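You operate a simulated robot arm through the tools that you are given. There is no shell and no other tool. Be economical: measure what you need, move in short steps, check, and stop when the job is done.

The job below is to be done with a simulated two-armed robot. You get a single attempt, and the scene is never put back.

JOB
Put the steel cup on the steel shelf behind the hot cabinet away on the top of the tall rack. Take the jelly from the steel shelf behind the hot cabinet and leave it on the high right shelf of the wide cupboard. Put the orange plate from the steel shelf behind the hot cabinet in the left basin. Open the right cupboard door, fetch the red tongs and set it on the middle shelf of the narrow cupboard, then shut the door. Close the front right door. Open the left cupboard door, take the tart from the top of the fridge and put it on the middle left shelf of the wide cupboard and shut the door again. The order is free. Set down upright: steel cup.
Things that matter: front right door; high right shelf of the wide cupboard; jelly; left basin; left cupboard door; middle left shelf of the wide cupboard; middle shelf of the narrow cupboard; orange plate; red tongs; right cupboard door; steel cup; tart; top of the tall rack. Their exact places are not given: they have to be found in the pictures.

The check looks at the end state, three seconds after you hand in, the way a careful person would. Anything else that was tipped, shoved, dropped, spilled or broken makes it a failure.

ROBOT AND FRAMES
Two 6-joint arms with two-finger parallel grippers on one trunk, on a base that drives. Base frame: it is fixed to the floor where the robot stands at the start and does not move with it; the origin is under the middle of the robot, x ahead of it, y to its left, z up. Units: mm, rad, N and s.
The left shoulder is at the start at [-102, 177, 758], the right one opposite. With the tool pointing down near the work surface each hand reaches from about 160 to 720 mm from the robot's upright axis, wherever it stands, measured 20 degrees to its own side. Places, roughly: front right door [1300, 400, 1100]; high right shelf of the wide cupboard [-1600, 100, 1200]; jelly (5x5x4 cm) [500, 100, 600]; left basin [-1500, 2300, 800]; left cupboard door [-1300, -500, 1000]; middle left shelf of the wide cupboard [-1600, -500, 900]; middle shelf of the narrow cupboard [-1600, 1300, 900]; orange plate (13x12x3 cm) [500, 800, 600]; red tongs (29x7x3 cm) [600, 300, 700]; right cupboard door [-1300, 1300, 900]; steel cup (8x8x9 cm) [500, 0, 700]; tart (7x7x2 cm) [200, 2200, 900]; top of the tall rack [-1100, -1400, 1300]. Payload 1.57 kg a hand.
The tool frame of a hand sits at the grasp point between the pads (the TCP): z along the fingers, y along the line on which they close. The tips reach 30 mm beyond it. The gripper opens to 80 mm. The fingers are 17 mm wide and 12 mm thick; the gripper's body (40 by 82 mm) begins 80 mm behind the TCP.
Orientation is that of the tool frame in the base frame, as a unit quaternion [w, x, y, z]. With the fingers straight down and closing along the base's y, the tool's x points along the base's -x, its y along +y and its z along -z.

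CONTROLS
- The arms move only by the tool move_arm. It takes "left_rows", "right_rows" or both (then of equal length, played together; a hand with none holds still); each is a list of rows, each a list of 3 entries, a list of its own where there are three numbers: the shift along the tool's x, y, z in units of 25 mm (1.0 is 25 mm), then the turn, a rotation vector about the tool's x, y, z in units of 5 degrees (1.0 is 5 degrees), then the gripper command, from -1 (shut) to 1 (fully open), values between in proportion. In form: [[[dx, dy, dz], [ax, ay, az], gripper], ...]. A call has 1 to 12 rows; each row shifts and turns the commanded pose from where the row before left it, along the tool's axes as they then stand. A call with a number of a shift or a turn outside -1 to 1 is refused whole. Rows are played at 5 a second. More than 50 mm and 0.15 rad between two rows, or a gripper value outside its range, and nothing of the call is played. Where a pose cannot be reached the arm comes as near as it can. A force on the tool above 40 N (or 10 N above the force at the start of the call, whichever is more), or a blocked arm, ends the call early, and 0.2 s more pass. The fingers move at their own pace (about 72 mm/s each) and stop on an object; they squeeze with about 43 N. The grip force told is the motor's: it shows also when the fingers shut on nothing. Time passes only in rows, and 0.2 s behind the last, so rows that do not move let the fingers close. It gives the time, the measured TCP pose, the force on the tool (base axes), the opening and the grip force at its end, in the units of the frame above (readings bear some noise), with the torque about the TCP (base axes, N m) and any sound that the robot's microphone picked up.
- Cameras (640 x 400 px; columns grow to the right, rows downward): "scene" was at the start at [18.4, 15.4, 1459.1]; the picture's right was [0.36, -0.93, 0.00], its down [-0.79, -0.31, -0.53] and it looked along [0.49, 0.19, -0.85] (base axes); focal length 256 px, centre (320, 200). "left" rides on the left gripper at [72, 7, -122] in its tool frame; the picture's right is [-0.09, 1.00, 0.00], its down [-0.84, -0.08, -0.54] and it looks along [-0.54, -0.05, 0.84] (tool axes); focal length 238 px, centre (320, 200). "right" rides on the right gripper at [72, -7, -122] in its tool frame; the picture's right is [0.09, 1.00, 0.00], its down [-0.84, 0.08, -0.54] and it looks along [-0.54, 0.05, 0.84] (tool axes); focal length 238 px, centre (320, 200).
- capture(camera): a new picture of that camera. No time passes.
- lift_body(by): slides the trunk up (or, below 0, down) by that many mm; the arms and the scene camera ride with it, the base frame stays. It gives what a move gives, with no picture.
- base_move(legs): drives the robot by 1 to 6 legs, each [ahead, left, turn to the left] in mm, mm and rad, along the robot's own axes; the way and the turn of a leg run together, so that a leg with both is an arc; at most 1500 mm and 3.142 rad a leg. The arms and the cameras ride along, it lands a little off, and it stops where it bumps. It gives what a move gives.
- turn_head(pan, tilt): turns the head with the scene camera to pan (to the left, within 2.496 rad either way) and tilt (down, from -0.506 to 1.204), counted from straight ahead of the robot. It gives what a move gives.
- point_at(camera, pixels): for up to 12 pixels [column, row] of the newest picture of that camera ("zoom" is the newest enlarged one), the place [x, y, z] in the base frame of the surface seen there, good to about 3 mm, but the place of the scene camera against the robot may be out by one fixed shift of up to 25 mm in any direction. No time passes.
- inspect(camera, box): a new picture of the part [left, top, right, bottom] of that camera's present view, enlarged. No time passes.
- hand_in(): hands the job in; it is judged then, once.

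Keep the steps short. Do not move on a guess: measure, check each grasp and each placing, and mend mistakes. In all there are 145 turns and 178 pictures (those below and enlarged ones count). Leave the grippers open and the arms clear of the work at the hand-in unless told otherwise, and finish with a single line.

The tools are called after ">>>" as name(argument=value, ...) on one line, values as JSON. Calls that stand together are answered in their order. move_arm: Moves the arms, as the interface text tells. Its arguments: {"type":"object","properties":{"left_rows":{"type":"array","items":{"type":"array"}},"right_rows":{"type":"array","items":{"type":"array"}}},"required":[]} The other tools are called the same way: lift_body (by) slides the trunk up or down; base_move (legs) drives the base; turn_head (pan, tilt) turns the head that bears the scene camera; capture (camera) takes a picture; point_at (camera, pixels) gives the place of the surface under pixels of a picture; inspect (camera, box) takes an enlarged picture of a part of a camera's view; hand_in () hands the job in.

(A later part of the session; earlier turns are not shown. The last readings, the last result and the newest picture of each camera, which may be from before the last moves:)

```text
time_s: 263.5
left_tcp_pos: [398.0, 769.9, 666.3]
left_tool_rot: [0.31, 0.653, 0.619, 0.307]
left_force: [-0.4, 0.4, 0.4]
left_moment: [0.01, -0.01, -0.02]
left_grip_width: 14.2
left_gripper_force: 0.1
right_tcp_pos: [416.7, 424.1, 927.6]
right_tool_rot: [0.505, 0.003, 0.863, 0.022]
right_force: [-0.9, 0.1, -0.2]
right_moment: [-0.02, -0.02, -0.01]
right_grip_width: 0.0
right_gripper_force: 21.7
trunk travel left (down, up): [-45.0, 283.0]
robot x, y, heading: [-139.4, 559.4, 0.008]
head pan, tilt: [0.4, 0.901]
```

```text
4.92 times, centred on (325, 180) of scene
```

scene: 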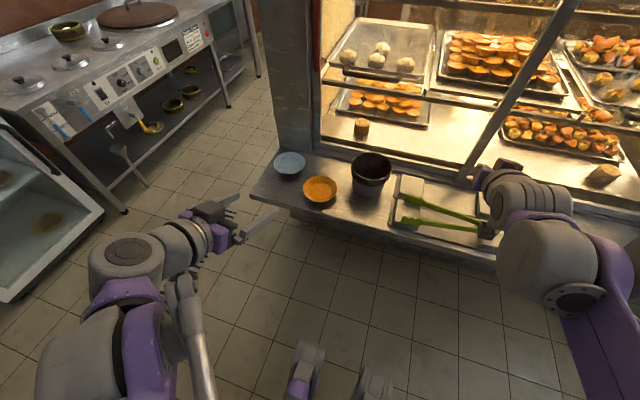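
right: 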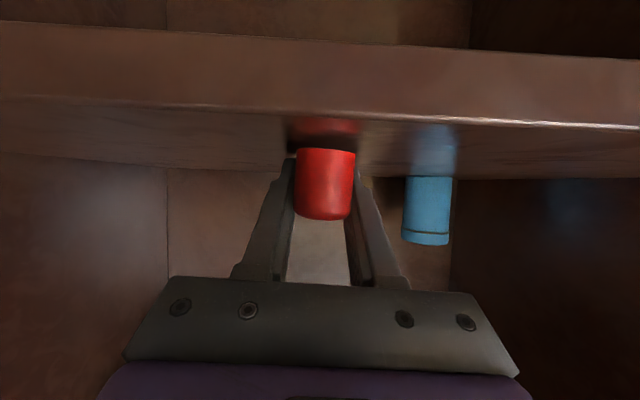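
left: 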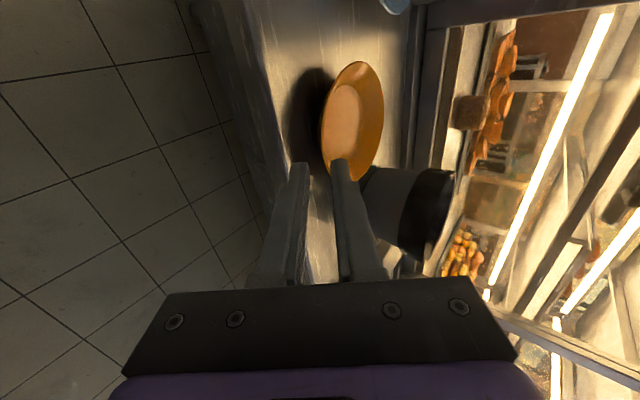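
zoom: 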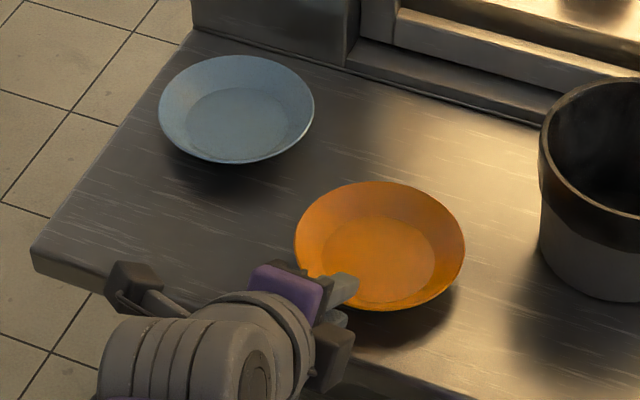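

The rim passes between the fingers as planned. Advance 15 mm more.

>>> move_arm(left_rows=[[[0, 0, 0.2], [0, 0, 0], -0.65], [[0, 0, 0.2], [0, 0, 0], -0.65], [[0, 0, 0.2], [0, 0, 0], -0.65]])

>>> inspect(camera="left", box=[240, 60, 440, 220])

```text
time_s: 264.3
left_tcp_pos: [409.9, 769.0, 656.7]
left_tool_rot: [0.309, 0.653, 0.62, 0.307]
left_force: [0.2, -1.0, -0.5]
left_moment: [-0.01, 0.0, -0.02]
left_grip_width: 13.9
left_gripper_force: 0.0
right_tcp_pos: [416.8, 423.5, 927.3]
right_tool_rot: [0.506, 0.002, 0.862, 0.022]
right_force: [0.0, 0.8, -0.5]
right_moment: [0.01, -0.01, -0.02]
right_grip_width: 0.1
right_gripper_force: 20.8
trunk travel left (down, up): [-45.0, 283.0]
robot x, y, heading: [-146.2, 558.9, 0.007]
head pan, tilt: [0.4, 0.901]
```

```text
2.50 times, centred on (340, 140) of left
```

zoom: 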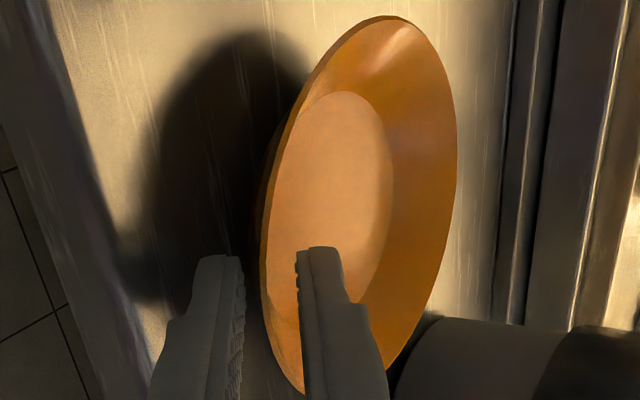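

No contact force; straddling the wall. Close and check.

>>> move_arm(left_rows=[[[0, 0, 0], [0, 0, 0], -1], [[0, 0, 0], [0, 0, 0], -1], [[0, 0, 0], [0, 0, 0], -1]])

>>> inspect(camera="left", box=[240, 60, 440, 220])

```text
time_s: 265.1
left_tcp_pos: [409.2, 770.9, 655.8]
left_tool_rot: [0.31, 0.653, 0.619, 0.306]
left_force: [-0.8, 0.9, -0.4]
left_moment: [0.01, 0.03, 0.02]
left_grip_width: 3.4
left_gripper_force: 24.4
right_tcp_pos: [416.4, 423.3, 927.6]
right_tool_rot: [0.506, 0.002, 0.863, 0.022]
right_force: [0.5, -0.1, -0.6]
right_moment: [-0.03, 0.0, 0.0]
right_grip_width: 0.0
right_gripper_force: 21.6
trunk travel left (down, up): [-45.0, 283.0]
robot x, y, heading: [-139.5, 558.5, 0.012]
head pan, tilt: [0.4, 0.901]
```

```text
2.50 times, centred on (340, 140) of left
```

zoom: 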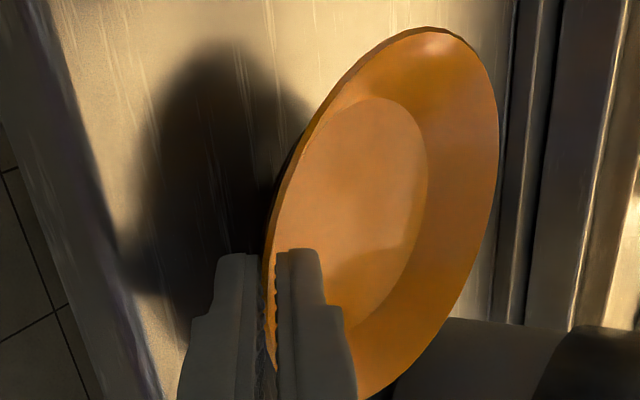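

Pinched (3.4 mm wall). Lift 130 mm, then check.

>>> move_arm(left_rows=[[[0, 0.3, -0.24], [0, 0, 0], -1], [[0, 0.785, -0.619], [0, 0, 0], -1], [[0, 0.785, -0.619], [0, 0, 0], -1], [[0, 0.785, -0.619], [0, 0, 0], -1], [[0, 0.785, -0.619], [0, 0, 0], -1], [[0, 0.785, -0.619], [0, 0, 0], -1]])

>>> capture(camera="left")

>>> capture(camera="scene")

```text
time_s: 266.5
left_tcp_pos: [408.3, 770.2, 790.4]
left_tool_rot: [0.311, 0.653, 0.619, 0.306]
left_force: [-0.2, 0.6, -0.8]
left_moment: [0.02, 0.07, -0.03]
left_grip_width: 3.1
left_gripper_force: 24.1
right_tcp_pos: [415.7, 423.6, 927.5]
right_tool_rot: [0.505, 0.001, 0.863, 0.023]
right_force: [-0.5, -1.0, 0.1]
right_moment: [0.0, -0.01, 0.0]
right_grip_width: 0.0
right_gripper_force: 21.3
trunk travel left (down, up): [-45.0, 283.0]
robot x, y, heading: [-142.1, 558.8, 0.004]
head pan, tilt: [0.4, 0.901]
```

```text
75 pictures are left
```

left: 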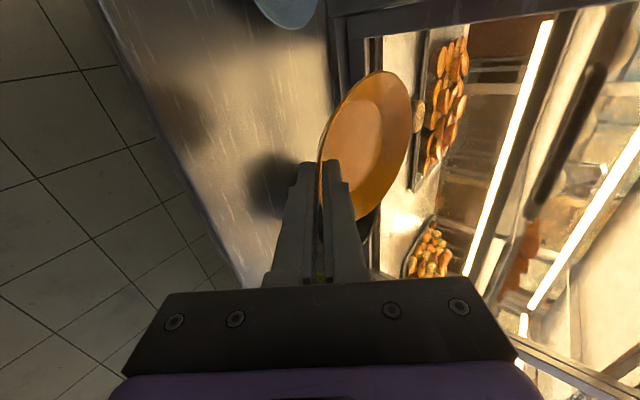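

```text
74 pictures are left
```

scene: 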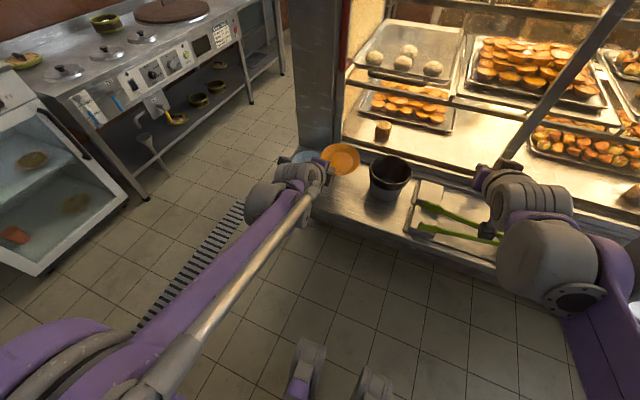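

Plate held firmly. Raise the trunk, retreat and drive toward the sink.

>>> base_move(legs=[[-150, 0, 0], [0, 600, 0], [0, 0, 3.135], [0, -1300, 0], [250, 0, 0]])

>>> lift_body(by=190)

>>> turn_head(pan=0.1, tilt=0.6)

>>> capture(camera="scene")

```text
time_s: 286.5
left_tcp_pos: [-858.2, 1603.2, 790.2]
left_tool_rot: [-0.302, -0.618, 0.654, 0.314]
left_force: [0.3, 0.0, -0.8]
left_moment: [0.02, -0.04, 0.0]
left_grip_width: 3.1
left_gripper_force: 24.2
right_tcp_pos: [-864.0, 1948.3, 928.7]
right_tool_rot: [0.016, 0.862, -0.004, -0.506]
right_force: [0.0, 0.4, -0.7]
right_moment: [-0.02, 0.03, -0.03]
right_grip_width: 0.0
right_gripper_force: 21.1
trunk travel left (down, up): [-45.0, 283.0]
robot x, y, heading: [-309.0, 1816.5, -3.137]
head pan, tilt: [0.4, 0.901]
stopped in leg 4: the robot was blocked; the commanded pose is now the measured one
```

```text
time_s: 288.6
left_tcp_pos: [-863.4, 1596.3, 974.0]
left_tool_rot: [-0.299, -0.621, 0.654, 0.314]
left_force: [0.4, 0.6, -0.5]
left_moment: [-0.02, -0.05, -0.01]
left_grip_width: 3.1
left_gripper_force: 24.1
right_tcp_pos: [-871.1, 1941.0, 1117.7]
right_tool_rot: [0.015, 0.864, 0.0, -0.503]
right_force: [0.8, -0.1, 0.7]
right_moment: [0.01, -0.04, 0.01]
right_grip_width: 0.2
right_gripper_force: 21.2
trunk travel left (down, up): [-235.0, 93.0]
robot x, y, heading: [-304.5, 1817.2, -3.139]
head pan, tilt: [0.4, 0.901]
```

```text
time_s: 289.4
left_tcp_pos: [-863.8, 1597.1, 974.2]
left_tool_rot: [-0.298, -0.621, 0.654, 0.313]
left_force: [0.2, -0.1, -0.6]
left_moment: [0.0, -0.05, 0.01]
left_grip_width: 3.1
left_gripper_force: 23.9
right_tcp_pos: [-871.2, 1941.4, 1116.7]
right_tool_rot: [0.014, 0.864, -0.001, -0.503]
right_force: [0.6, -0.6, -0.1]
right_moment: [0.01, 0.02, 0.03]
right_grip_width: 0.0
right_gripper_force: 21.3
trunk travel left (down, up): [-235.0, 93.0]
robot x, y, heading: [-303.9, 1816.2, -3.136]
head pan, tilt: [0.099, 0.6]
```

```text
73 pictures are left
```

scene: 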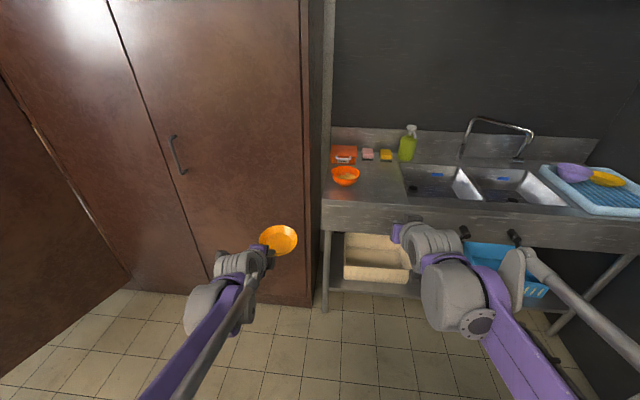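

The base was blocked at y≈1816, likely by the fridge beside/behind me. Look right.

>>> turn_head(pan=-1.7, tilt=0.8)

>>> capture(camera="scene")

```text
time_s: 291.2
left_tcp_pos: [-863.9, 1597.4, 973.6]
left_tool_rot: [-0.299, -0.621, 0.653, 0.314]
left_force: [-0.3, -1.1, 0.1]
left_moment: [0.0, -0.06, 0.04]
left_grip_width: 3.4
left_gripper_force: 24.1
right_tcp_pos: [-870.7, 1940.8, 1115.8]
right_tool_rot: [0.016, 0.865, -0.001, -0.502]
right_force: [-1.4, 0.5, 0.9]
right_moment: [0.0, 0.01, 0.03]
right_grip_width: 0.1
right_gripper_force: 21.8
trunk travel left (down, up): [-235.0, 93.0]
robot x, y, heading: [-305.6, 1815.9, -3.136]
head pan, tilt: [-1.7, 0.799]
```

```text
72 pictures are left
```

scene: 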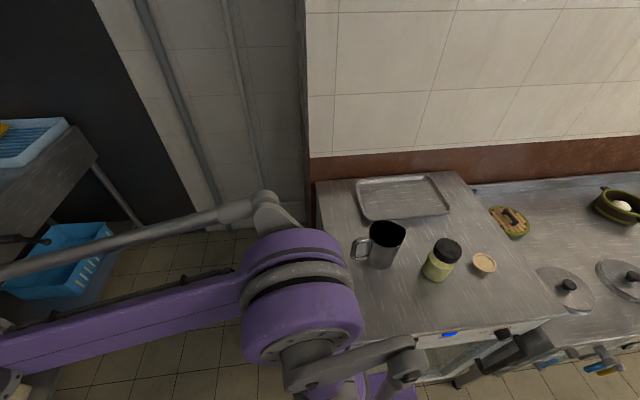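

>>> point_at(camera="scene", pixels=[[485, 258], [484, 268], [440, 262], [382, 240], [322, 185], [440, 325], [560, 305], [460, 180], [400, 210], [440, 295], [500, 300], [476, 263]])

>>> inspect(camera="scene", box=[400, 220, 560, 320])

```text
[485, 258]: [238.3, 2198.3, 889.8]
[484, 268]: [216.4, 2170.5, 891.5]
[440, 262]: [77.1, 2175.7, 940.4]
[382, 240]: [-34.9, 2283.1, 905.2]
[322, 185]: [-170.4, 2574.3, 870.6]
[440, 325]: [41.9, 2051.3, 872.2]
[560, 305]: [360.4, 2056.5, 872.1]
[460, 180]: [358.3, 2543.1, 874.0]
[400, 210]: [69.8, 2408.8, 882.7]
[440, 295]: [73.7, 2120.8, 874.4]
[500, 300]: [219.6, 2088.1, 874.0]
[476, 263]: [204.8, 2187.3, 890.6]
```

```text
4.00 times, centred on (480, 270) of scene
```

zoom: 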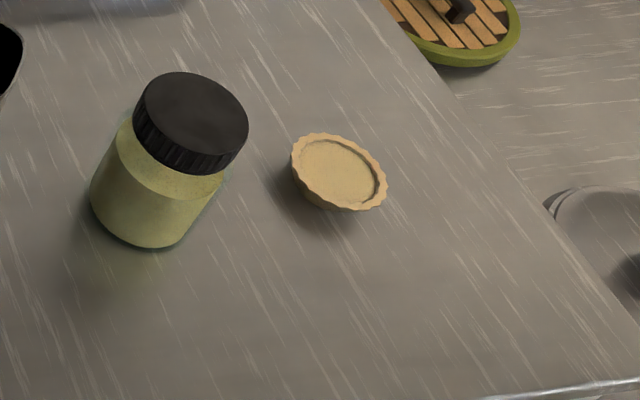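

Tart at ≈(225,2190) on the fridge; the fridge blocks y>1816 here. Drive forward first, then right to the sink.

>>> base_move(legs=[[270, 0, 0], [0, -690, 0]])

>>> turn_head(pan=0.15, tilt=0.65)

>>> capture(camera="scene")

>>> capture(camera="left")

```text
time_s: 299.2
left_tcp_pos: [-1125.8, 2285.0, 979.9]
left_tool_rot: [-0.308, -0.623, 0.65, 0.309]
left_force: [-0.2, 0.3, -0.6]
left_moment: [0.01, 0.0, 0.06]
left_grip_width: 3.1
left_gripper_force: 24.0
right_tcp_pos: [-1136.5, 2631.0, 1117.3]
right_tool_rot: [0.026, 0.863, 0.003, -0.505]
right_force: [0.4, 0.7, -0.6]
right_moment: [0.02, -0.02, -0.03]
right_grip_width: 0.1
right_gripper_force: 21.9
trunk travel left (down, up): [-235.0, 93.0]
robot x, y, heading: [-574.0, 2500.2, -3.12]
head pan, tilt: [-1.7, 0.799]
```

```text
time_s: 301.0
left_tcp_pos: [-1124.9, 2284.6, 980.3]
left_tool_rot: [-0.308, -0.623, 0.65, 0.308]
left_force: [0.0, 0.9, -1.1]
left_moment: [-0.02, -0.05, 0.02]
left_grip_width: 2.9
left_gripper_force: 24.3
right_tcp_pos: [-1136.1, 2631.8, 1118.8]
right_tool_rot: [0.025, 0.862, 0.003, -0.506]
right_force: [0.4, 0.6, 0.6]
right_moment: [0.02, -0.03, 0.05]
right_grip_width: 0.0
right_gripper_force: 21.2
trunk travel left (down, up): [-235.0, 93.0]
robot x, y, heading: [-577.0, 2502.9, -3.125]
head pan, tilt: [0.15, 0.649]
```

```text
70 pictures are left
```

scene: 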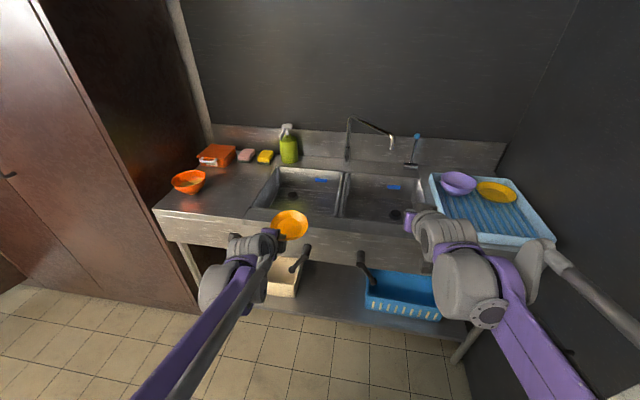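

```text
69 pictures are left
```

left: 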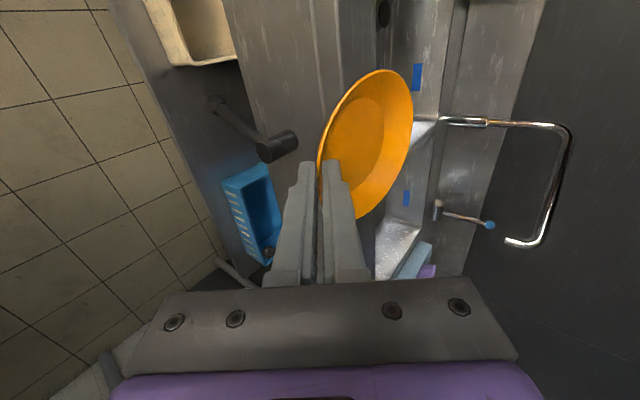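

>>> point_at(camera="scene", pixels=[[305, 193], [278, 169], [345, 172], [250, 212], [338, 215], [290, 200], [265, 190], [330, 200], [348, 150], [390, 145], [300, 255], [230, 190]])

>>> inspect(camera="scene", box=[220, 110, 440, 250])

```text
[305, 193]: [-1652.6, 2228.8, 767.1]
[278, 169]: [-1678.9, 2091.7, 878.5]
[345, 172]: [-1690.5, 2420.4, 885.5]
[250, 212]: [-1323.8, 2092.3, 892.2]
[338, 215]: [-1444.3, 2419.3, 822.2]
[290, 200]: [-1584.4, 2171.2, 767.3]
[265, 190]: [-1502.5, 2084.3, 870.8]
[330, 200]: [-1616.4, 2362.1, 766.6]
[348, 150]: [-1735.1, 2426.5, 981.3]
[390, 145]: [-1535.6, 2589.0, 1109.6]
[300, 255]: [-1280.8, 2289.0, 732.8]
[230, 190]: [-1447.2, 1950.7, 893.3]
```

```text
2.86 times, centred on (330, 180) of scene
```

zoom: 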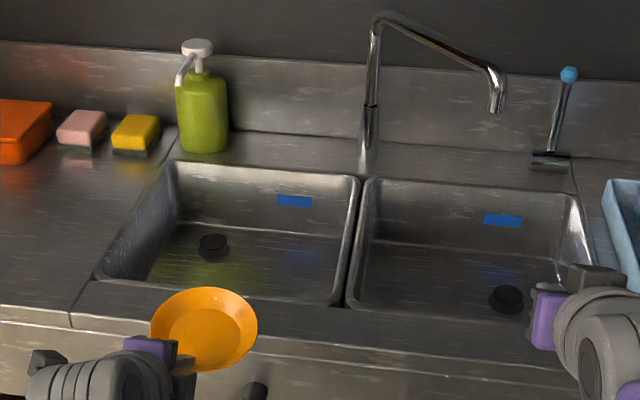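

Left basin: x≈−1360…−1690, y≈2090…2420, floor z≈775. Drive 290 ahead, pitch the hand 10° more, and reach 100 mm further over the basin.

>>> base_move(legs=[[290, 0, 0]])

>>> move_arm(left_rows=[[[0, 0, 0], [1, 0, 0], -1], [[0, 0, 0], [1, 0, 0], -1], [[0, 0.743, 0.669], [0, 0, 0], -1], [[0, 0.743, 0.669], [0, 0, 0], -1], [[0, 0.743, 0.669], [0, 0, 0], -1], [[0, 0.743, 0.669], [0, 0, 0], -1]])

>>> capture(camera="scene")

>>> capture(camera="left")

```text
time_s: 303.0
left_tcp_pos: [-1412.4, 2274.1, 979.7]
left_tool_rot: [-0.308, -0.626, 0.648, 0.306]
left_force: [0.5, -0.9, -0.6]
left_moment: [0.03, -0.1, 0.02]
left_grip_width: 3.3
left_gripper_force: 24.4
right_tcp_pos: [-1427.6, 2619.9, 1116.2]
right_tool_rot: [0.026, 0.862, 0.005, -0.506]
right_force: [0.3, 0.2, 0.0]
right_moment: [-0.01, 0.03, -0.01]
right_grip_width: 0.2
right_gripper_force: 21.5
trunk travel left (down, up): [-235.0, 93.0]
robot x, y, heading: [-865.0, 2495.6, -3.112]
head pan, tilt: [0.15, 0.649]
```

```text
time_s: 304.4
left_tcp_pos: [-1512.6, 2277.3, 979.2]
left_tool_rot: [-0.254, -0.649, 0.672, 0.25]
left_force: [0.1, 0.0, 0.3]
left_moment: [0.0, -0.05, 0.03]
left_grip_width: 3.1
left_gripper_force: 23.9
right_tcp_pos: [-1428.3, 2620.9, 1117.6]
right_tool_rot: [0.026, 0.862, 0.005, -0.506]
right_force: [-0.5, 0.0, 0.7]
right_moment: [0.0, 0.02, 0.01]
right_grip_width: 0.2
right_gripper_force: 21.3
trunk travel left (down, up): [-235.0, 93.0]
robot x, y, heading: [-864.9, 2496.1, -3.115]
head pan, tilt: [0.15, 0.649]
```

```text
67 pictures are left
```

scene: 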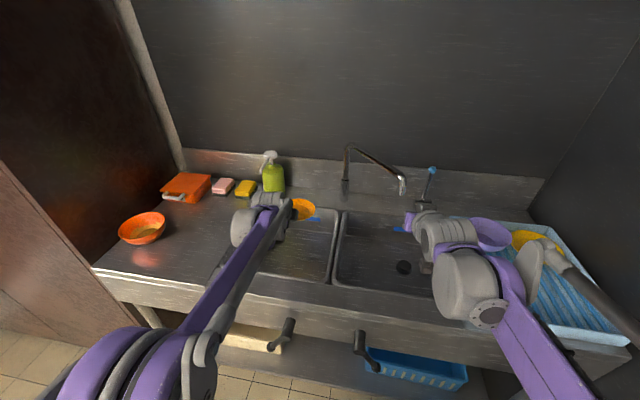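

```text
66 pictures are left
```

left: 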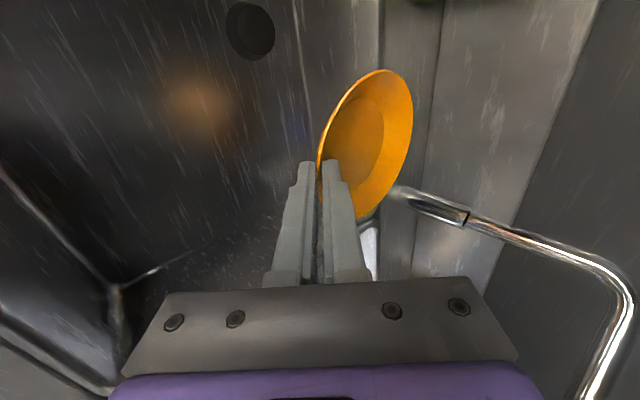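

Plate is over the basin. Lower 120 mm and check.

>>> move_arm(left_rows=[[[0, -0.669, 0.743], [0, 0, 0], -1], [[0, -0.669, 0.743], [0, 0, 0], -1], [[0, -0.669, 0.743], [0, 0, 0], -1], [[0, -0.669, 0.743], [0, 0, 0], -1], [[0, -0.55, 0.61], [0, 0, 0], -1]])

>>> capture(camera="left")

>>> inspect(camera="scene", box=[200, 160, 360, 290])

```text
time_s: 305.6
left_tcp_pos: [-1512.6, 2273.9, 860.4]
left_tool_rot: [-0.254, -0.65, 0.671, 0.25]
left_force: [0.1, 0.4, -0.4]
left_moment: [0.03, 0.01, 0.0]
left_grip_width: 3.1
left_gripper_force: 23.9
right_tcp_pos: [-1428.1, 2620.7, 1118.3]
right_tool_rot: [0.027, 0.863, 0.005, -0.505]
right_force: [0.3, -0.3, 0.3]
right_moment: [0.02, -0.03, 0.0]
right_grip_width: 0.0
right_gripper_force: 21.0
trunk travel left (down, up): [-235.0, 93.0]
robot x, y, heading: [-865.7, 2491.8, -3.118]
head pan, tilt: [0.15, 0.649]
```

```text
65 pictures are left
```

left: 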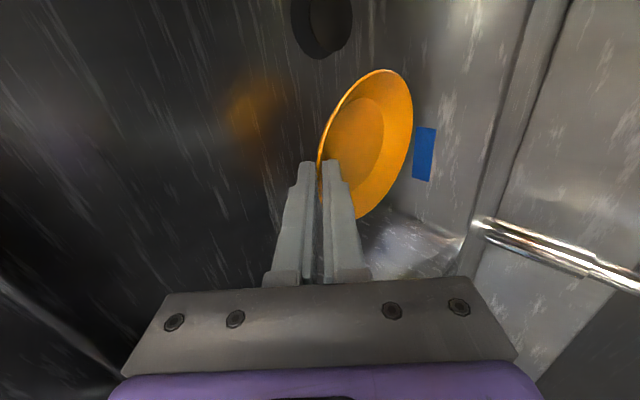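

```text
3.08 times, centred on (280, 225) of scene
```

zoom: 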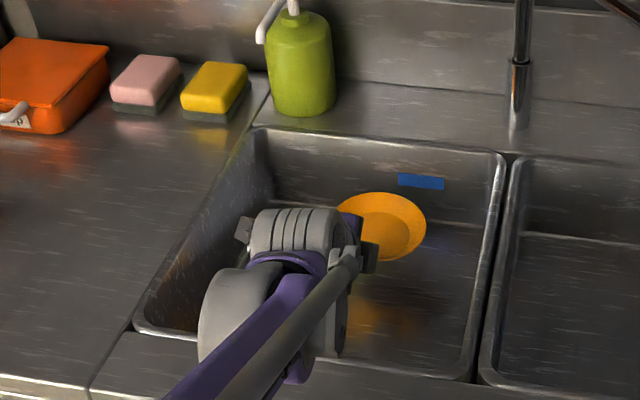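

Inside the basin. Lower the rest until contact.

>>> move_arm(left_rows=[[[0, -0.4, 0.446], [0, 0, 0], -1], [[0, -0.2, 0.223], [0, 0, 0], -1], [[0, -0.1, 0.11], [0, 0, 0], -1], [[0, -0.1, 0.11], [0, 0, 0], -1], [[0, -0.1, 0.11], [0, 0, 0], -1], [[0, 0, 0], [0, 0, 0], -1]])

>>> capture(camera="left")

```text
time_s: 307.0
left_tcp_pos: [-1511.0, 2274.2, 826.4]
left_tool_rot: [-0.253, -0.649, 0.672, 0.25]
left_force: [0.3, 0.3, -1.6]
left_moment: [0.01, -0.03, -0.02]
left_grip_width: 2.8
left_gripper_force: 24.6
right_tcp_pos: [-1428.7, 2620.0, 1117.4]
right_tool_rot: [0.028, 0.862, 0.006, -0.505]
right_force: [0.5, 0.0, 0.1]
right_moment: [0.0, 0.01, -0.03]
right_grip_width: 0.1
right_gripper_force: 20.9
trunk travel left (down, up): [-235.0, 93.0]
robot x, y, heading: [-862.6, 2493.8, -3.115]
head pan, tilt: [0.15, 0.649]
```

```text
63 pictures are left
```

left: 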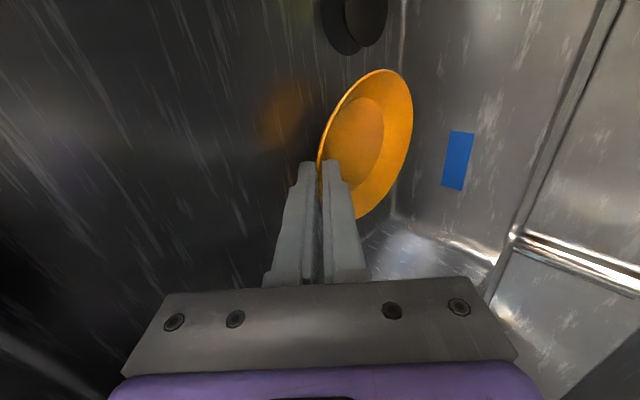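

>>> point_at(camera="left", pixels=[[290, 100], [350, 60], [220, 180], [380, 230]])

>>> move_arm(left_rows=[[[0, -0.1, 0.11], [0, 0, 0], -1], [[0, -0.1, 0.11], [0, 0, 0], -1], [[0, -0.1, 0.11], [0, 0, 0], -1], [[0, -0.1, 0.11], [0, 0, 0], -1], [[0, 0, 0], [0, 0, 0], -1]])

```text
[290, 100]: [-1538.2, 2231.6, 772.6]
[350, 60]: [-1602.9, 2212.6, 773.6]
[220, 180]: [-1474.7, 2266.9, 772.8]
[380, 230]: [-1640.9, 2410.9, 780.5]
```

```text
time_s: 308.2
left_tcp_pos: [-1511.8, 2274.8, 812.7]
left_tool_rot: [-0.255, -0.65, 0.67, 0.251]
left_force: [3.5, -0.9, 11.8]
left_moment: [0.29, 0.43, -0.07]
left_grip_width: 3.5
left_gripper_force: 25.2
right_tcp_pos: [-1426.2, 2620.5, 1119.0]
right_tool_rot: [0.026, 0.862, 0.005, -0.506]
right_force: [-0.2, -0.8, 0.3]
right_moment: [-0.01, -0.02, 0.0]
right_grip_width: 0.0
right_gripper_force: 21.4
trunk travel left (down, up): [-235.0, 93.0]
robot x, y, heading: [-867.8, 2497.2, -3.113]
head pan, tilt: [0.15, 0.649]
```

Contact. Open to ~20 mm so the plate settles, then retract along the tool axis and up.

>>> move_arm(left_rows=[[[0, 0, 0], [0, 0, 0], -0.75], [[0, 0, 0], [0, 0, 0], -0.5], [[0, 0, 0], [0, 0, 0], -0.5], [[0, 0, -0.5], [0, 0, 0], -0.5], [[0, 0, -0.8], [0, 0, 0], -0.5], [[0, 0, -0.9], [0, 0, 0], -0.5], [[0, 0.5, -0.7], [0, 0, 0], 0], [[0, 0.669, -0.743], [0, 0, 0], 0], [[0, 0.669, -0.743], [0, 0, 0], 0], [[0, 0.669, -0.743], [0, 0, 0], 0]])

>>> base_move(legs=[[-250, 0, 0]])

>>> inspect(camera="scene", box=[200, 110, 440, 270])

```text
time_s: 310.4
left_tcp_pos: [-1472.7, 2275.4, 948.9]
left_tool_rot: [-0.253, -0.65, 0.672, 0.25]
left_force: [0.5, 0.3, 0.0]
left_moment: [-0.02, 0.01, 0.0]
left_grip_width: 40.1
left_gripper_force: 0.0
right_tcp_pos: [-1427.0, 2619.3, 1118.0]
right_tool_rot: [0.027, 0.862, 0.006, -0.505]
right_force: [-0.1, 0.0, 0.3]
right_moment: [0.03, 0.0, -0.03]
right_grip_width: 0.0
right_gripper_force: 21.4
trunk travel left (down, up): [-235.0, 93.0]
robot x, y, heading: [-866.5, 2493.4, -3.113]
head pan, tilt: [0.15, 0.649]
```

```text
time_s: 312.2
left_tcp_pos: [-1232.7, 2286.1, 948.3]
left_tool_rot: [-0.253, -0.648, 0.674, 0.25]
left_force: [0.0, 0.4, 0.2]
left_moment: [0.02, 0.01, -0.01]
left_grip_width: 40.0
left_gripper_force: 0.1
right_tcp_pos: [-1184.0, 2629.6, 1117.8]
right_tool_rot: [0.027, 0.862, 0.004, -0.506]
right_force: [0.4, 0.1, -0.2]
right_moment: [0.0, 0.01, 0.02]
right_grip_width: 0.0
right_gripper_force: 21.2
trunk travel left (down, up): [-235.0, 93.0]
robot x, y, heading: [-623.0, 2499.8, -3.118]
head pan, tilt: [0.15, 0.649]
```

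```text
2.50 times, centred on (320, 190) of scene
```

zoom: 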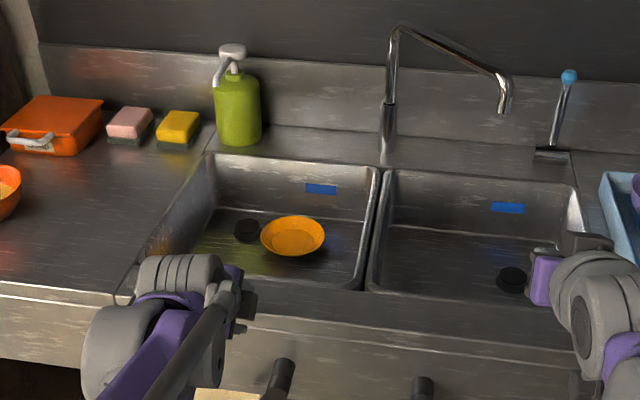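

Plate rests flat in the left basin. Now the tart: retract the left hand, lower the trunk, and go round to face the fridge.

>>> move_arm(left_rows=[[[0, -0.743, -0.669], [0, 0, 0], 0], [[0, -0.743, -0.669], [0, 0, 0], 0], [[0, -0.743, -0.669], [0, 0, 0], 0], [[0, -0.743, -0.669], [0, 0, 0], 0], [[0, -0.743, -0.669], [0, 0, 0], 0], [[0, -0.743, -0.669], [0, 0, 0], 0], [[0, -0.743, -0.669], [0, 0, 0], 0], [[0, -0.743, -0.669], [0, 0, 0], 0], [[0, -0.743, -0.669], [0, 0, 0], 0]])

>>> base_move(legs=[[0, 1150, 0], [0, 0, -1.594], [0, -720, 0]])

>>> lift_body(by=-140)

>>> turn_head(pan=-0.1, tilt=0.6)

>>> capture(camera="scene")

```text
time_s: 314.2
left_tcp_pos: [-1005.3, 2278.5, 951.0]
left_tool_rot: [-0.253, -0.648, 0.674, 0.25]
left_force: [0.5, 0.6, 0.2]
left_moment: [0.0, -0.03, 0.0]
left_grip_width: 40.1
left_gripper_force: 0.0
right_tcp_pos: [-1184.0, 2629.7, 1118.3]
right_tool_rot: [0.026, 0.862, 0.004, -0.506]
right_force: [-0.4, -0.4, -0.5]
right_moment: [0.0, 0.01, 0.0]
right_grip_width: 0.1
right_gripper_force: 21.2
trunk travel left (down, up): [-235.0, 93.0]
robot x, y, heading: [-625.3, 2501.6, -3.12]
head pan, tilt: [0.15, 0.649]
```

```text
time_s: 334.7
left_tcp_pos: [-91.6, 1790.2, 950.0]
left_tool_rot: [-0.01, -0.005, 0.934, 0.356]
left_force: [-0.3, -0.1, 0.0]
left_moment: [0.0, 0.02, 0.0]
left_grip_width: 40.1
left_gripper_force: 0.0
right_tcp_pos: [251.4, 1983.8, 1118.1]
right_tool_rot: [-0.33, 0.626, -0.593, -0.384]
right_force: [0.0, 0.1, 1.2]
right_moment: [-0.02, -0.03, -0.01]
right_grip_width: 0.2
right_gripper_force: 21.0
trunk travel left (down, up): [-235.0, 93.0]
robot x, y, heading: [151.7, 1420.0, 1.641]
head pan, tilt: [0.15, 0.649]
```

```text
time_s: 336.3
left_tcp_pos: [-91.9, 1789.1, 811.0]
left_tool_rot: [-0.011, -0.005, 0.935, 0.356]
left_force: [-0.1, 0.0, 0.1]
left_moment: [0.0, -0.03, 0.01]
left_grip_width: 40.1
left_gripper_force: 0.1
right_tcp_pos: [249.5, 1984.5, 978.7]
right_tool_rot: [-0.33, 0.627, -0.593, -0.384]
right_force: [0.1, 0.0, 0.4]
right_moment: [0.01, -0.02, 0.01]
right_grip_width: 0.3
right_gripper_force: 21.4
trunk travel left (down, up): [-95.0, 233.0]
robot x, y, heading: [146.7, 1417.4, 1.64]
head pan, tilt: [0.15, 0.649]
```

```text
time_s: 337.1
left_tcp_pos: [-91.8, 1789.5, 810.9]
left_tool_rot: [-0.01, -0.006, 0.935, 0.356]
left_force: [-0.4, -0.3, 0.1]
left_moment: [0.01, -0.03, 0.02]
left_grip_width: 40.2
left_gripper_force: 0.1
right_tcp_pos: [250.5, 1984.2, 978.7]
right_tool_rot: [-0.33, 0.627, -0.592, -0.384]
right_force: [0.3, 0.3, -0.3]
right_moment: [0.02, 0.01, -0.02]
right_grip_width: 0.0
right_gripper_force: 21.1
trunk travel left (down, up): [-95.0, 233.0]
robot x, y, heading: [148.5, 1415.9, 1.645]
head pan, tilt: [-0.099, 0.6]
```

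```text
61 pictures are left
```

scene: 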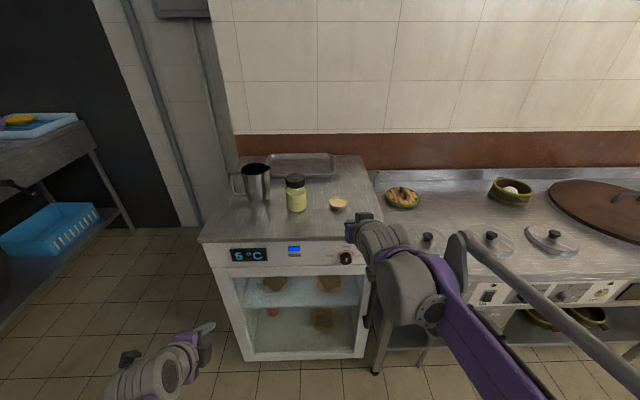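

>>> capture(camera="right")

>>> point_at(camera="scene", pixels=[[338, 200], [338, 207], [329, 203], [347, 203], [296, 195], [320, 238], [355, 238]])

```text
60 pictures are left
```

right: 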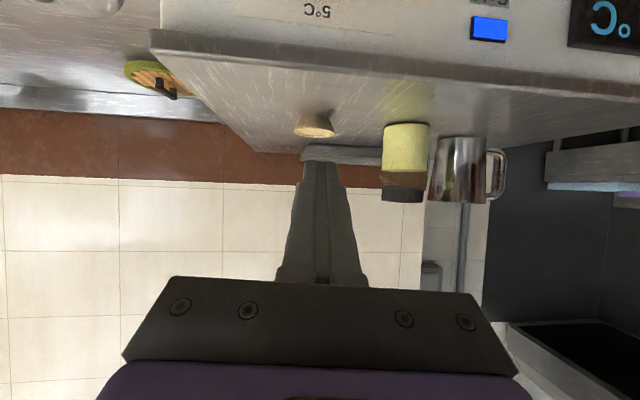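

```text
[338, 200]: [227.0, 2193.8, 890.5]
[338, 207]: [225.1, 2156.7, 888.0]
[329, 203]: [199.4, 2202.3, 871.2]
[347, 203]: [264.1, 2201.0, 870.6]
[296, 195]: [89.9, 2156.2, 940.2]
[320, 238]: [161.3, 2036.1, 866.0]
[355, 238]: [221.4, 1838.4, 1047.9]
```

>>> point_at(camera="right", pixels=[[315, 133], [298, 130], [332, 130], [315, 120], [315, 112], [405, 140], [280, 110], [350, 75]])

>>> inspect(camera="right", box=[260, 90, 380, 170])

```text
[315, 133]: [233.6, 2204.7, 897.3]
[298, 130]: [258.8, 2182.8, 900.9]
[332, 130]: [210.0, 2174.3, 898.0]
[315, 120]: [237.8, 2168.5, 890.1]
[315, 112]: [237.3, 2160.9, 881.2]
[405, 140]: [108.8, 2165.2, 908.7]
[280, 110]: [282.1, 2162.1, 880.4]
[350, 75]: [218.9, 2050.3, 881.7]
```

```text
5.00 times, centred on (320, 130) of right
```

zoom: 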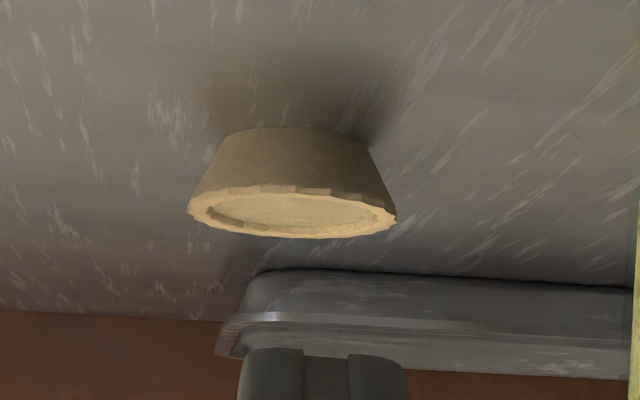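

Tart: ø≈60, centre ≈(234,2187), surface z 881, top ≈900. Open and approach three quarters of the way.

>>> move_arm(right_rows=[[[-0.112, -0.014, 0.81], [0, 0, 0], 1], [[-0.112, -0.014, 0.81], [0, 0, 0], 1], [[-0.112, -0.014, 0.81], [0, 0, 0], 1], [[-0.112, -0.014, 0.81], [0, 0, 0], 1], [[-0.112, -0.014, 0.81], [0, 0, 0], 1], [[-0.112, -0.014, 0.81], [0, 0, 0], 1], [[-0.112, -0.014, 0.81], [0, 0, 0], 1]])

>>> capture(camera="right")

```text
time_s: 338.7
left_tcp_pos: [-90.8, 1789.9, 810.1]
left_tool_rot: [-0.011, -0.004, 0.935, 0.354]
left_force: [0.2, -0.2, 0.5]
left_moment: [0.02, 0.0, -0.03]
left_grip_width: 40.0
left_gripper_force: 0.1
right_tcp_pos: [239.3, 2117.3, 926.6]
right_tool_rot: [-0.331, 0.626, -0.593, -0.383]
right_force: [0.1, 0.4, 0.5]
right_moment: [0.03, 0.02, 0.0]
right_grip_width: 80.0
right_gripper_force: 0.1
trunk travel left (down, up): [-95.0, 233.0]
robot x, y, heading: [148.8, 1415.5, 1.641]
head pan, tilt: [-0.099, 0.6]
```

```text
58 pictures are left
```

right: 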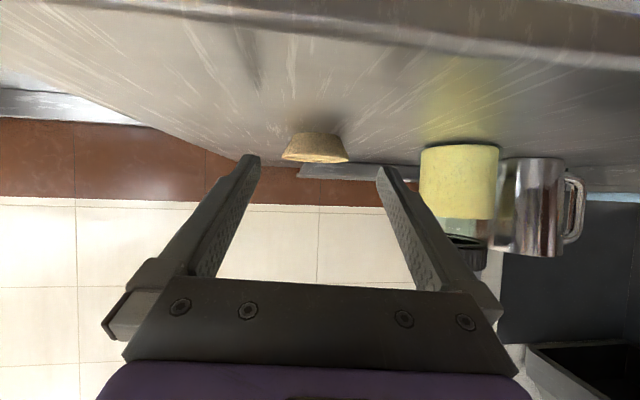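

Centred. Finish the approach and close gently.

>>> move_arm(right_rows=[[[-0.107, -0.07, 0.805], [0, 0, 0], 1], [[-0.107, -0.06, 0.805], [0, 0, 0], 1], [[-0.107, -0.02, 0.805], [0, 0, 0], 1], [[0, 0, 0], [0, 0, 0], 1]])

>>> capture(camera="right")

>>> inspect(camera="scene", box=[280, 160, 400, 260])

```text
time_s: 339.7
left_tcp_pos: [-92.4, 1789.9, 810.5]
left_tool_rot: [-0.01, -0.005, 0.935, 0.355]
left_force: [0.5, 0.8, -0.1]
left_moment: [0.03, 0.0, -0.01]
left_grip_width: 40.0
left_gripper_force: 0.1
right_tcp_pos: [238.7, 2175.0, 903.7]
right_tool_rot: [-0.33, 0.627, -0.592, -0.384]
right_force: [-0.8, -0.6, 0.3]
right_moment: [0.01, 0.01, 0.02]
right_grip_width: 79.9
right_gripper_force: 0.1
trunk travel left (down, up): [-95.0, 233.0]
robot x, y, heading: [145.1, 1418.8, 1.639]
head pan, tilt: [-0.099, 0.6]
```

```text
57 pictures are left
```

right: 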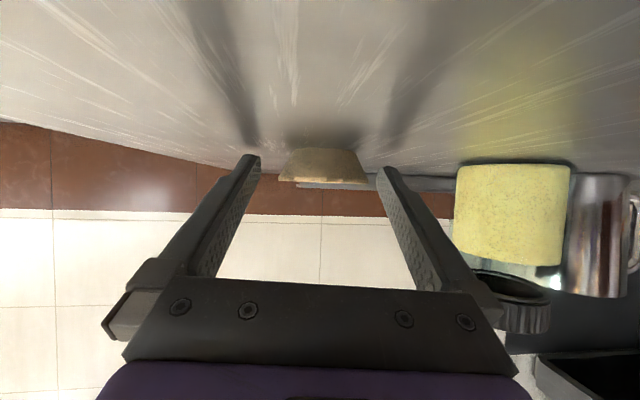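

```text
4.00 times, centred on (340, 210) of scene
```

zoom: 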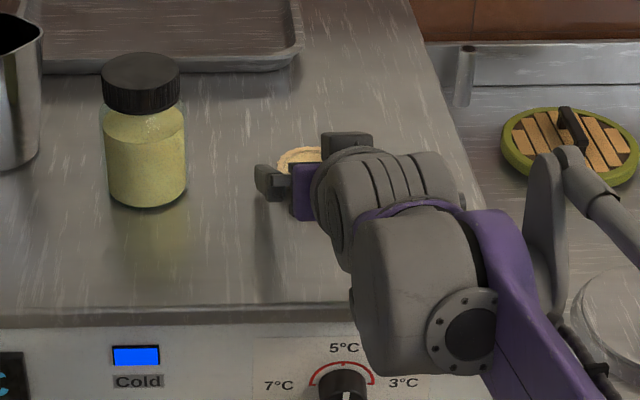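

Tart sits near the tips; go 10 mm further horizontally, then close.

>>> move_arm(right_rows=[[[-0.2, 0, 0.35], [0, 0, 0], 1], [[0, 0, 0], [0, 0, 0], 0.6], [[0, 0, 0], [0, 0, 0], 0.2], [[0, 0, 0], [0, 0, 0], -1], [[0, 0, 0], [0, 0, 0], -1]])

>>> capture(camera="right")

```text
time_s: 340.9
left_tcp_pos: [-92.2, 1790.4, 810.5]
left_tool_rot: [-0.011, -0.004, 0.934, 0.356]
left_force: [-0.8, 0.7, 0.3]
left_moment: [0.03, -0.01, -0.01]
left_grip_width: 39.9
left_gripper_force: 0.0
right_tcp_pos: [237.0, 2185.4, 904.9]
right_tool_rot: [-0.33, 0.627, -0.592, -0.384]
right_force: [-0.1, 0.4, -0.3]
right_moment: [0.0, 0.01, -0.02]
right_grip_width: 59.1
right_gripper_force: 43.2
trunk travel left (down, up): [-95.0, 233.0]
robot x, y, heading: [149.2, 1417.4, 1.643]
head pan, tilt: [-0.099, 0.6]
```

```text
55 pictures are left
```

right: 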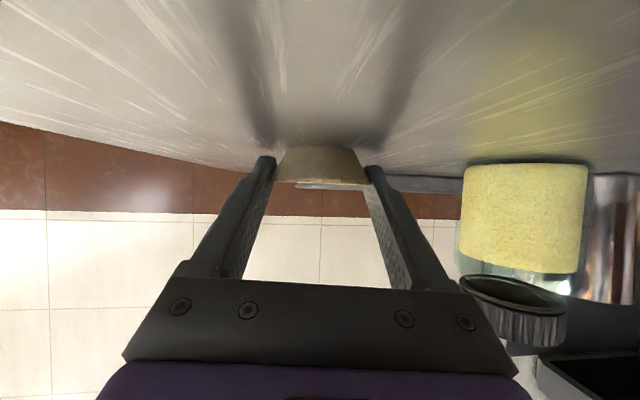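

Gripped (59 mm). Lift and pull back.

>>> move_arm(right_rows=[[[-0.4, 0, -0.22], [0, 0, 0], -1], [[-0.8, 0.03, -0.45], [0, 0, 0], -1], [[-0.8, 0.03, -0.45], [0, 0, 0], -1], [[-0.8, 0.03, -0.45], [0, 0, 0], -1], [[0.45, 0, -0.8], [0, 0, 0], -1], [[0.45, 0, -0.8], [0, 0, 0], -1], [[0.45, 0, -0.8], [0, 0, 0], -1], [[0.45, 0, -0.8], [0, 0, 0], -1]])

>>> capture(camera="right")

```text
time_s: 342.7
left_tcp_pos: [-91.4, 1790.2, 809.8]
left_tool_rot: [-0.01, -0.005, 0.935, 0.356]
left_force: [-0.5, -0.1, -0.7]
left_moment: [0.0, -0.01, 0.02]
left_grip_width: 40.1
left_gripper_force: 0.0
right_tcp_pos: [246.5, 2091.5, 983.3]
right_tool_rot: [-0.33, 0.627, -0.592, -0.384]
right_force: [-0.4, 0.1, -0.3]
right_moment: [-0.01, -0.05, 0.01]
right_grip_width: 59.0
right_gripper_force: 43.0
trunk travel left (down, up): [-95.0, 233.0]
robot x, y, heading: [149.0, 1416.9, 1.642]
head pan, tilt: [-0.099, 0.6]
```

```text
54 pictures are left
```

right: 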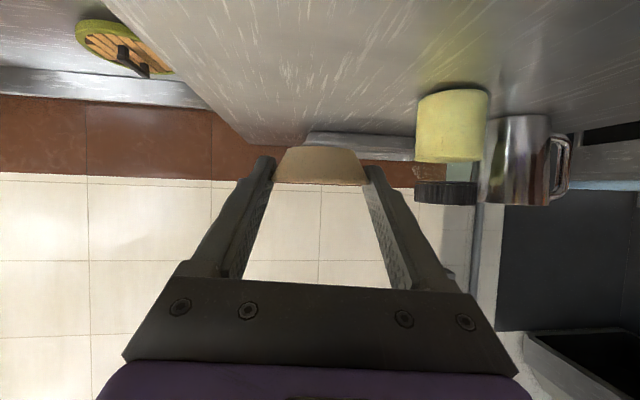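

Tart held. Tuck the left hand, then drive down the aisle and turn toward the left compartment (oblique heading −2.6).

>>> move_arm(left_rows=[[[-0.96, -0.4, -0.36], [0, 0, 0], 0], [[-0.96, -0.4, -0.36], [0, 0, 0], 0], [[-0.96, -0.4, -0.36], [0, 0, 0], 0], [[-0.96, -0.4, -0.36], [0, 0, 0], 0], [[-0.96, -0.4, -0.36], [0, 0, 0], 0]])

>>> base_move(legs=[[-100, 199, 0], [-1300, 90, 0], [-400, 28, 0]])

>>> base_move(legs=[[0, 0, 2.04]])

>>> capture(camera="right")

>>> turn_head(pan=-0.1, tilt=0.4)

>>> capture(camera="scene")

```text
time_s: 343.9
left_tcp_pos: [27.9, 1726.4, 809.7]
left_tool_rot: [-0.01, -0.005, 0.935, 0.355]
left_force: [0.6, 0.4, -0.3]
left_moment: [-0.04, 0.01, 0.0]
left_grip_width: 40.0
left_gripper_force: 0.1
right_tcp_pos: [245.7, 2091.8, 983.6]
right_tool_rot: [-0.33, 0.627, -0.592, -0.384]
right_force: [0.2, -0.1, -1.2]
right_moment: [-0.02, -0.01, -0.01]
right_grip_width: 59.1
right_gripper_force: 43.6
trunk travel left (down, up): [-95.0, 233.0]
robot x, y, heading: [146.9, 1415.5, 1.643]
head pan, tilt: [-0.099, 0.6]
```

```text
time_s: 354.7
left_tcp_pos: [-161.1, -133.4, 808.9]
left_tool_rot: [-0.008, -0.001, 0.934, 0.356]
left_force: [0.0, -0.2, 0.8]
left_moment: [0.02, -0.01, 0.02]
left_grip_width: 40.0
left_gripper_force: 0.1
right_tcp_pos: [59.8, 229.9, 984.2]
right_tool_rot: [-0.331, 0.625, -0.595, -0.383]
right_force: [0.3, 0.3, 0.4]
right_moment: [0.0, 0.01, 0.01]
right_grip_width: 58.8
right_gripper_force: 42.7
trunk travel left (down, up): [-95.0, 233.0]
robot x, y, heading: [-42.5, -445.4, 1.627]
head pan, tilt: [-0.099, 0.6]
```

```text
time_s: 359.9
left_tcp_pos: [-274.3, -679.0, 810.5]
left_tool_rot: [0.306, 0.788, -0.502, -0.184]
left_force: [-0.1, -0.5, 0.4]
left_moment: [0.0, 0.0, -0.01]
left_grip_width: 39.7
left_gripper_force: 0.0
right_tcp_pos: [-697.8, -631.8, 983.9]
right_tool_rot: [0.144, 0.837, 0.207, -0.485]
right_force: [-0.5, 0.7, -0.5]
right_moment: [-0.02, 0.0, 0.05]
right_grip_width: 58.8
right_gripper_force: 43.1
trunk travel left (down, up): [-95.0, 233.0]
robot x, y, heading: [-41.3, -447.0, -2.648]
head pan, tilt: [-0.099, 0.6]
```

```text
53 pictures are left
```

right: 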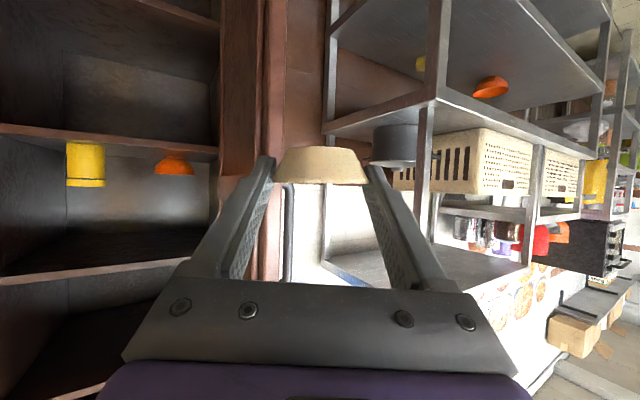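

```text
time_s: 360.6
left_tcp_pos: [-275.3, -678.7, 809.0]
left_tool_rot: [0.305, 0.789, -0.502, -0.184]
left_force: [0.7, -0.2, -0.3]
left_moment: [0.01, -0.01, -0.02]
left_grip_width: 40.0
left_gripper_force: 0.0
right_tcp_pos: [-698.3, -631.9, 983.2]
right_tool_rot: [0.144, 0.837, 0.206, -0.485]
right_force: [-0.3, -0.4, -0.8]
right_moment: [0.02, 0.0, 0.03]
right_grip_width: 58.9
right_gripper_force: 43.2
trunk travel left (down, up): [-95.0, 233.0]
robot x, y, heading: [-42.6, -441.4, -2.643]
head pan, tilt: [-0.099, 0.4]
```

```text
52 pictures are left
```

scene: 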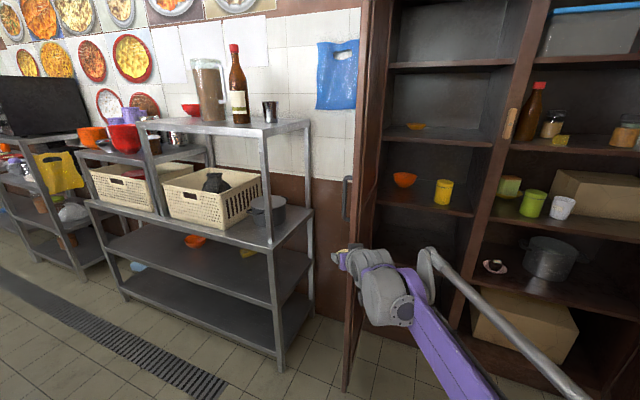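

>>> point_at(camera="scene", pixels=[[368, 100], [355, 260], [374, 60], [385, 100], [348, 190], [420, 207], [445, 190], [404, 180], [400, 200], [455, 212], [425, 205]])

>>> inspect(camera="scene", box=[330, 120, 510, 280])

```text
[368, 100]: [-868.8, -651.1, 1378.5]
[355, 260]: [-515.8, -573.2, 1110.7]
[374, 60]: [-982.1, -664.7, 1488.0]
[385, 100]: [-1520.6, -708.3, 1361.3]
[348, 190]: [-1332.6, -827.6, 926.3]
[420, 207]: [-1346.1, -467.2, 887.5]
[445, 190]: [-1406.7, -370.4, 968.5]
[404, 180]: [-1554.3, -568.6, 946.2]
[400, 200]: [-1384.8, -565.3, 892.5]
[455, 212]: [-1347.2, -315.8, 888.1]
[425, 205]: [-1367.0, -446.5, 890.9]
```

```text
2.50 times, centred on (420, 200) of scene
```

zoom: 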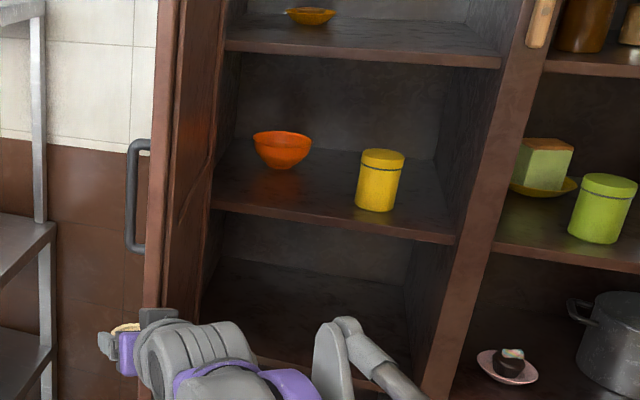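

Leaf at ~81°, shelf free between bowl (−1554,−569) and yellow cup (−1407,−370). Move to a standoff in front, then look.

>>> base_move(legs=[[210, -445, 0]])

>>> capture(camera="right")

```text
time_s: 365.2
left_tcp_pos: [-677.8, -382.5, 808.2]
left_tool_rot: [0.306, 0.792, -0.496, -0.182]
left_force: [0.2, -0.4, 0.0]
left_moment: [0.01, -0.01, 0.03]
left_grip_width: 39.9
left_gripper_force: 0.0
right_tcp_pos: [-1101.2, -342.4, 983.7]
right_tool_rot: [0.147, 0.836, 0.212, -0.484]
right_force: [-0.3, 0.3, -1.4]
right_moment: [0.0, 0.0, 0.02]
right_grip_width: 58.5
right_gripper_force: 43.2
trunk travel left (down, up): [-95.0, 233.0]
robot x, y, heading: [-450.3, -143.3, -2.632]
head pan, tilt: [-0.099, 0.4]
```

```text
50 pictures are left
```

right: 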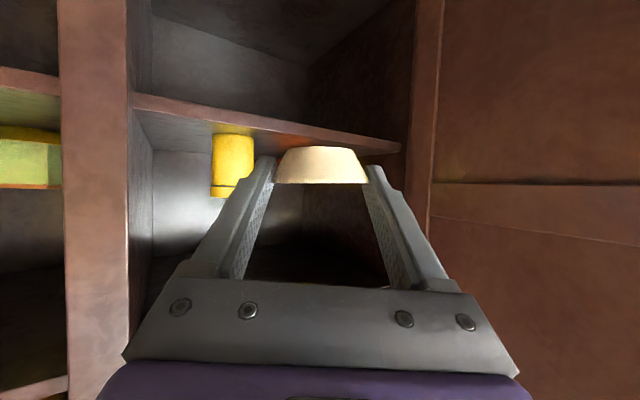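

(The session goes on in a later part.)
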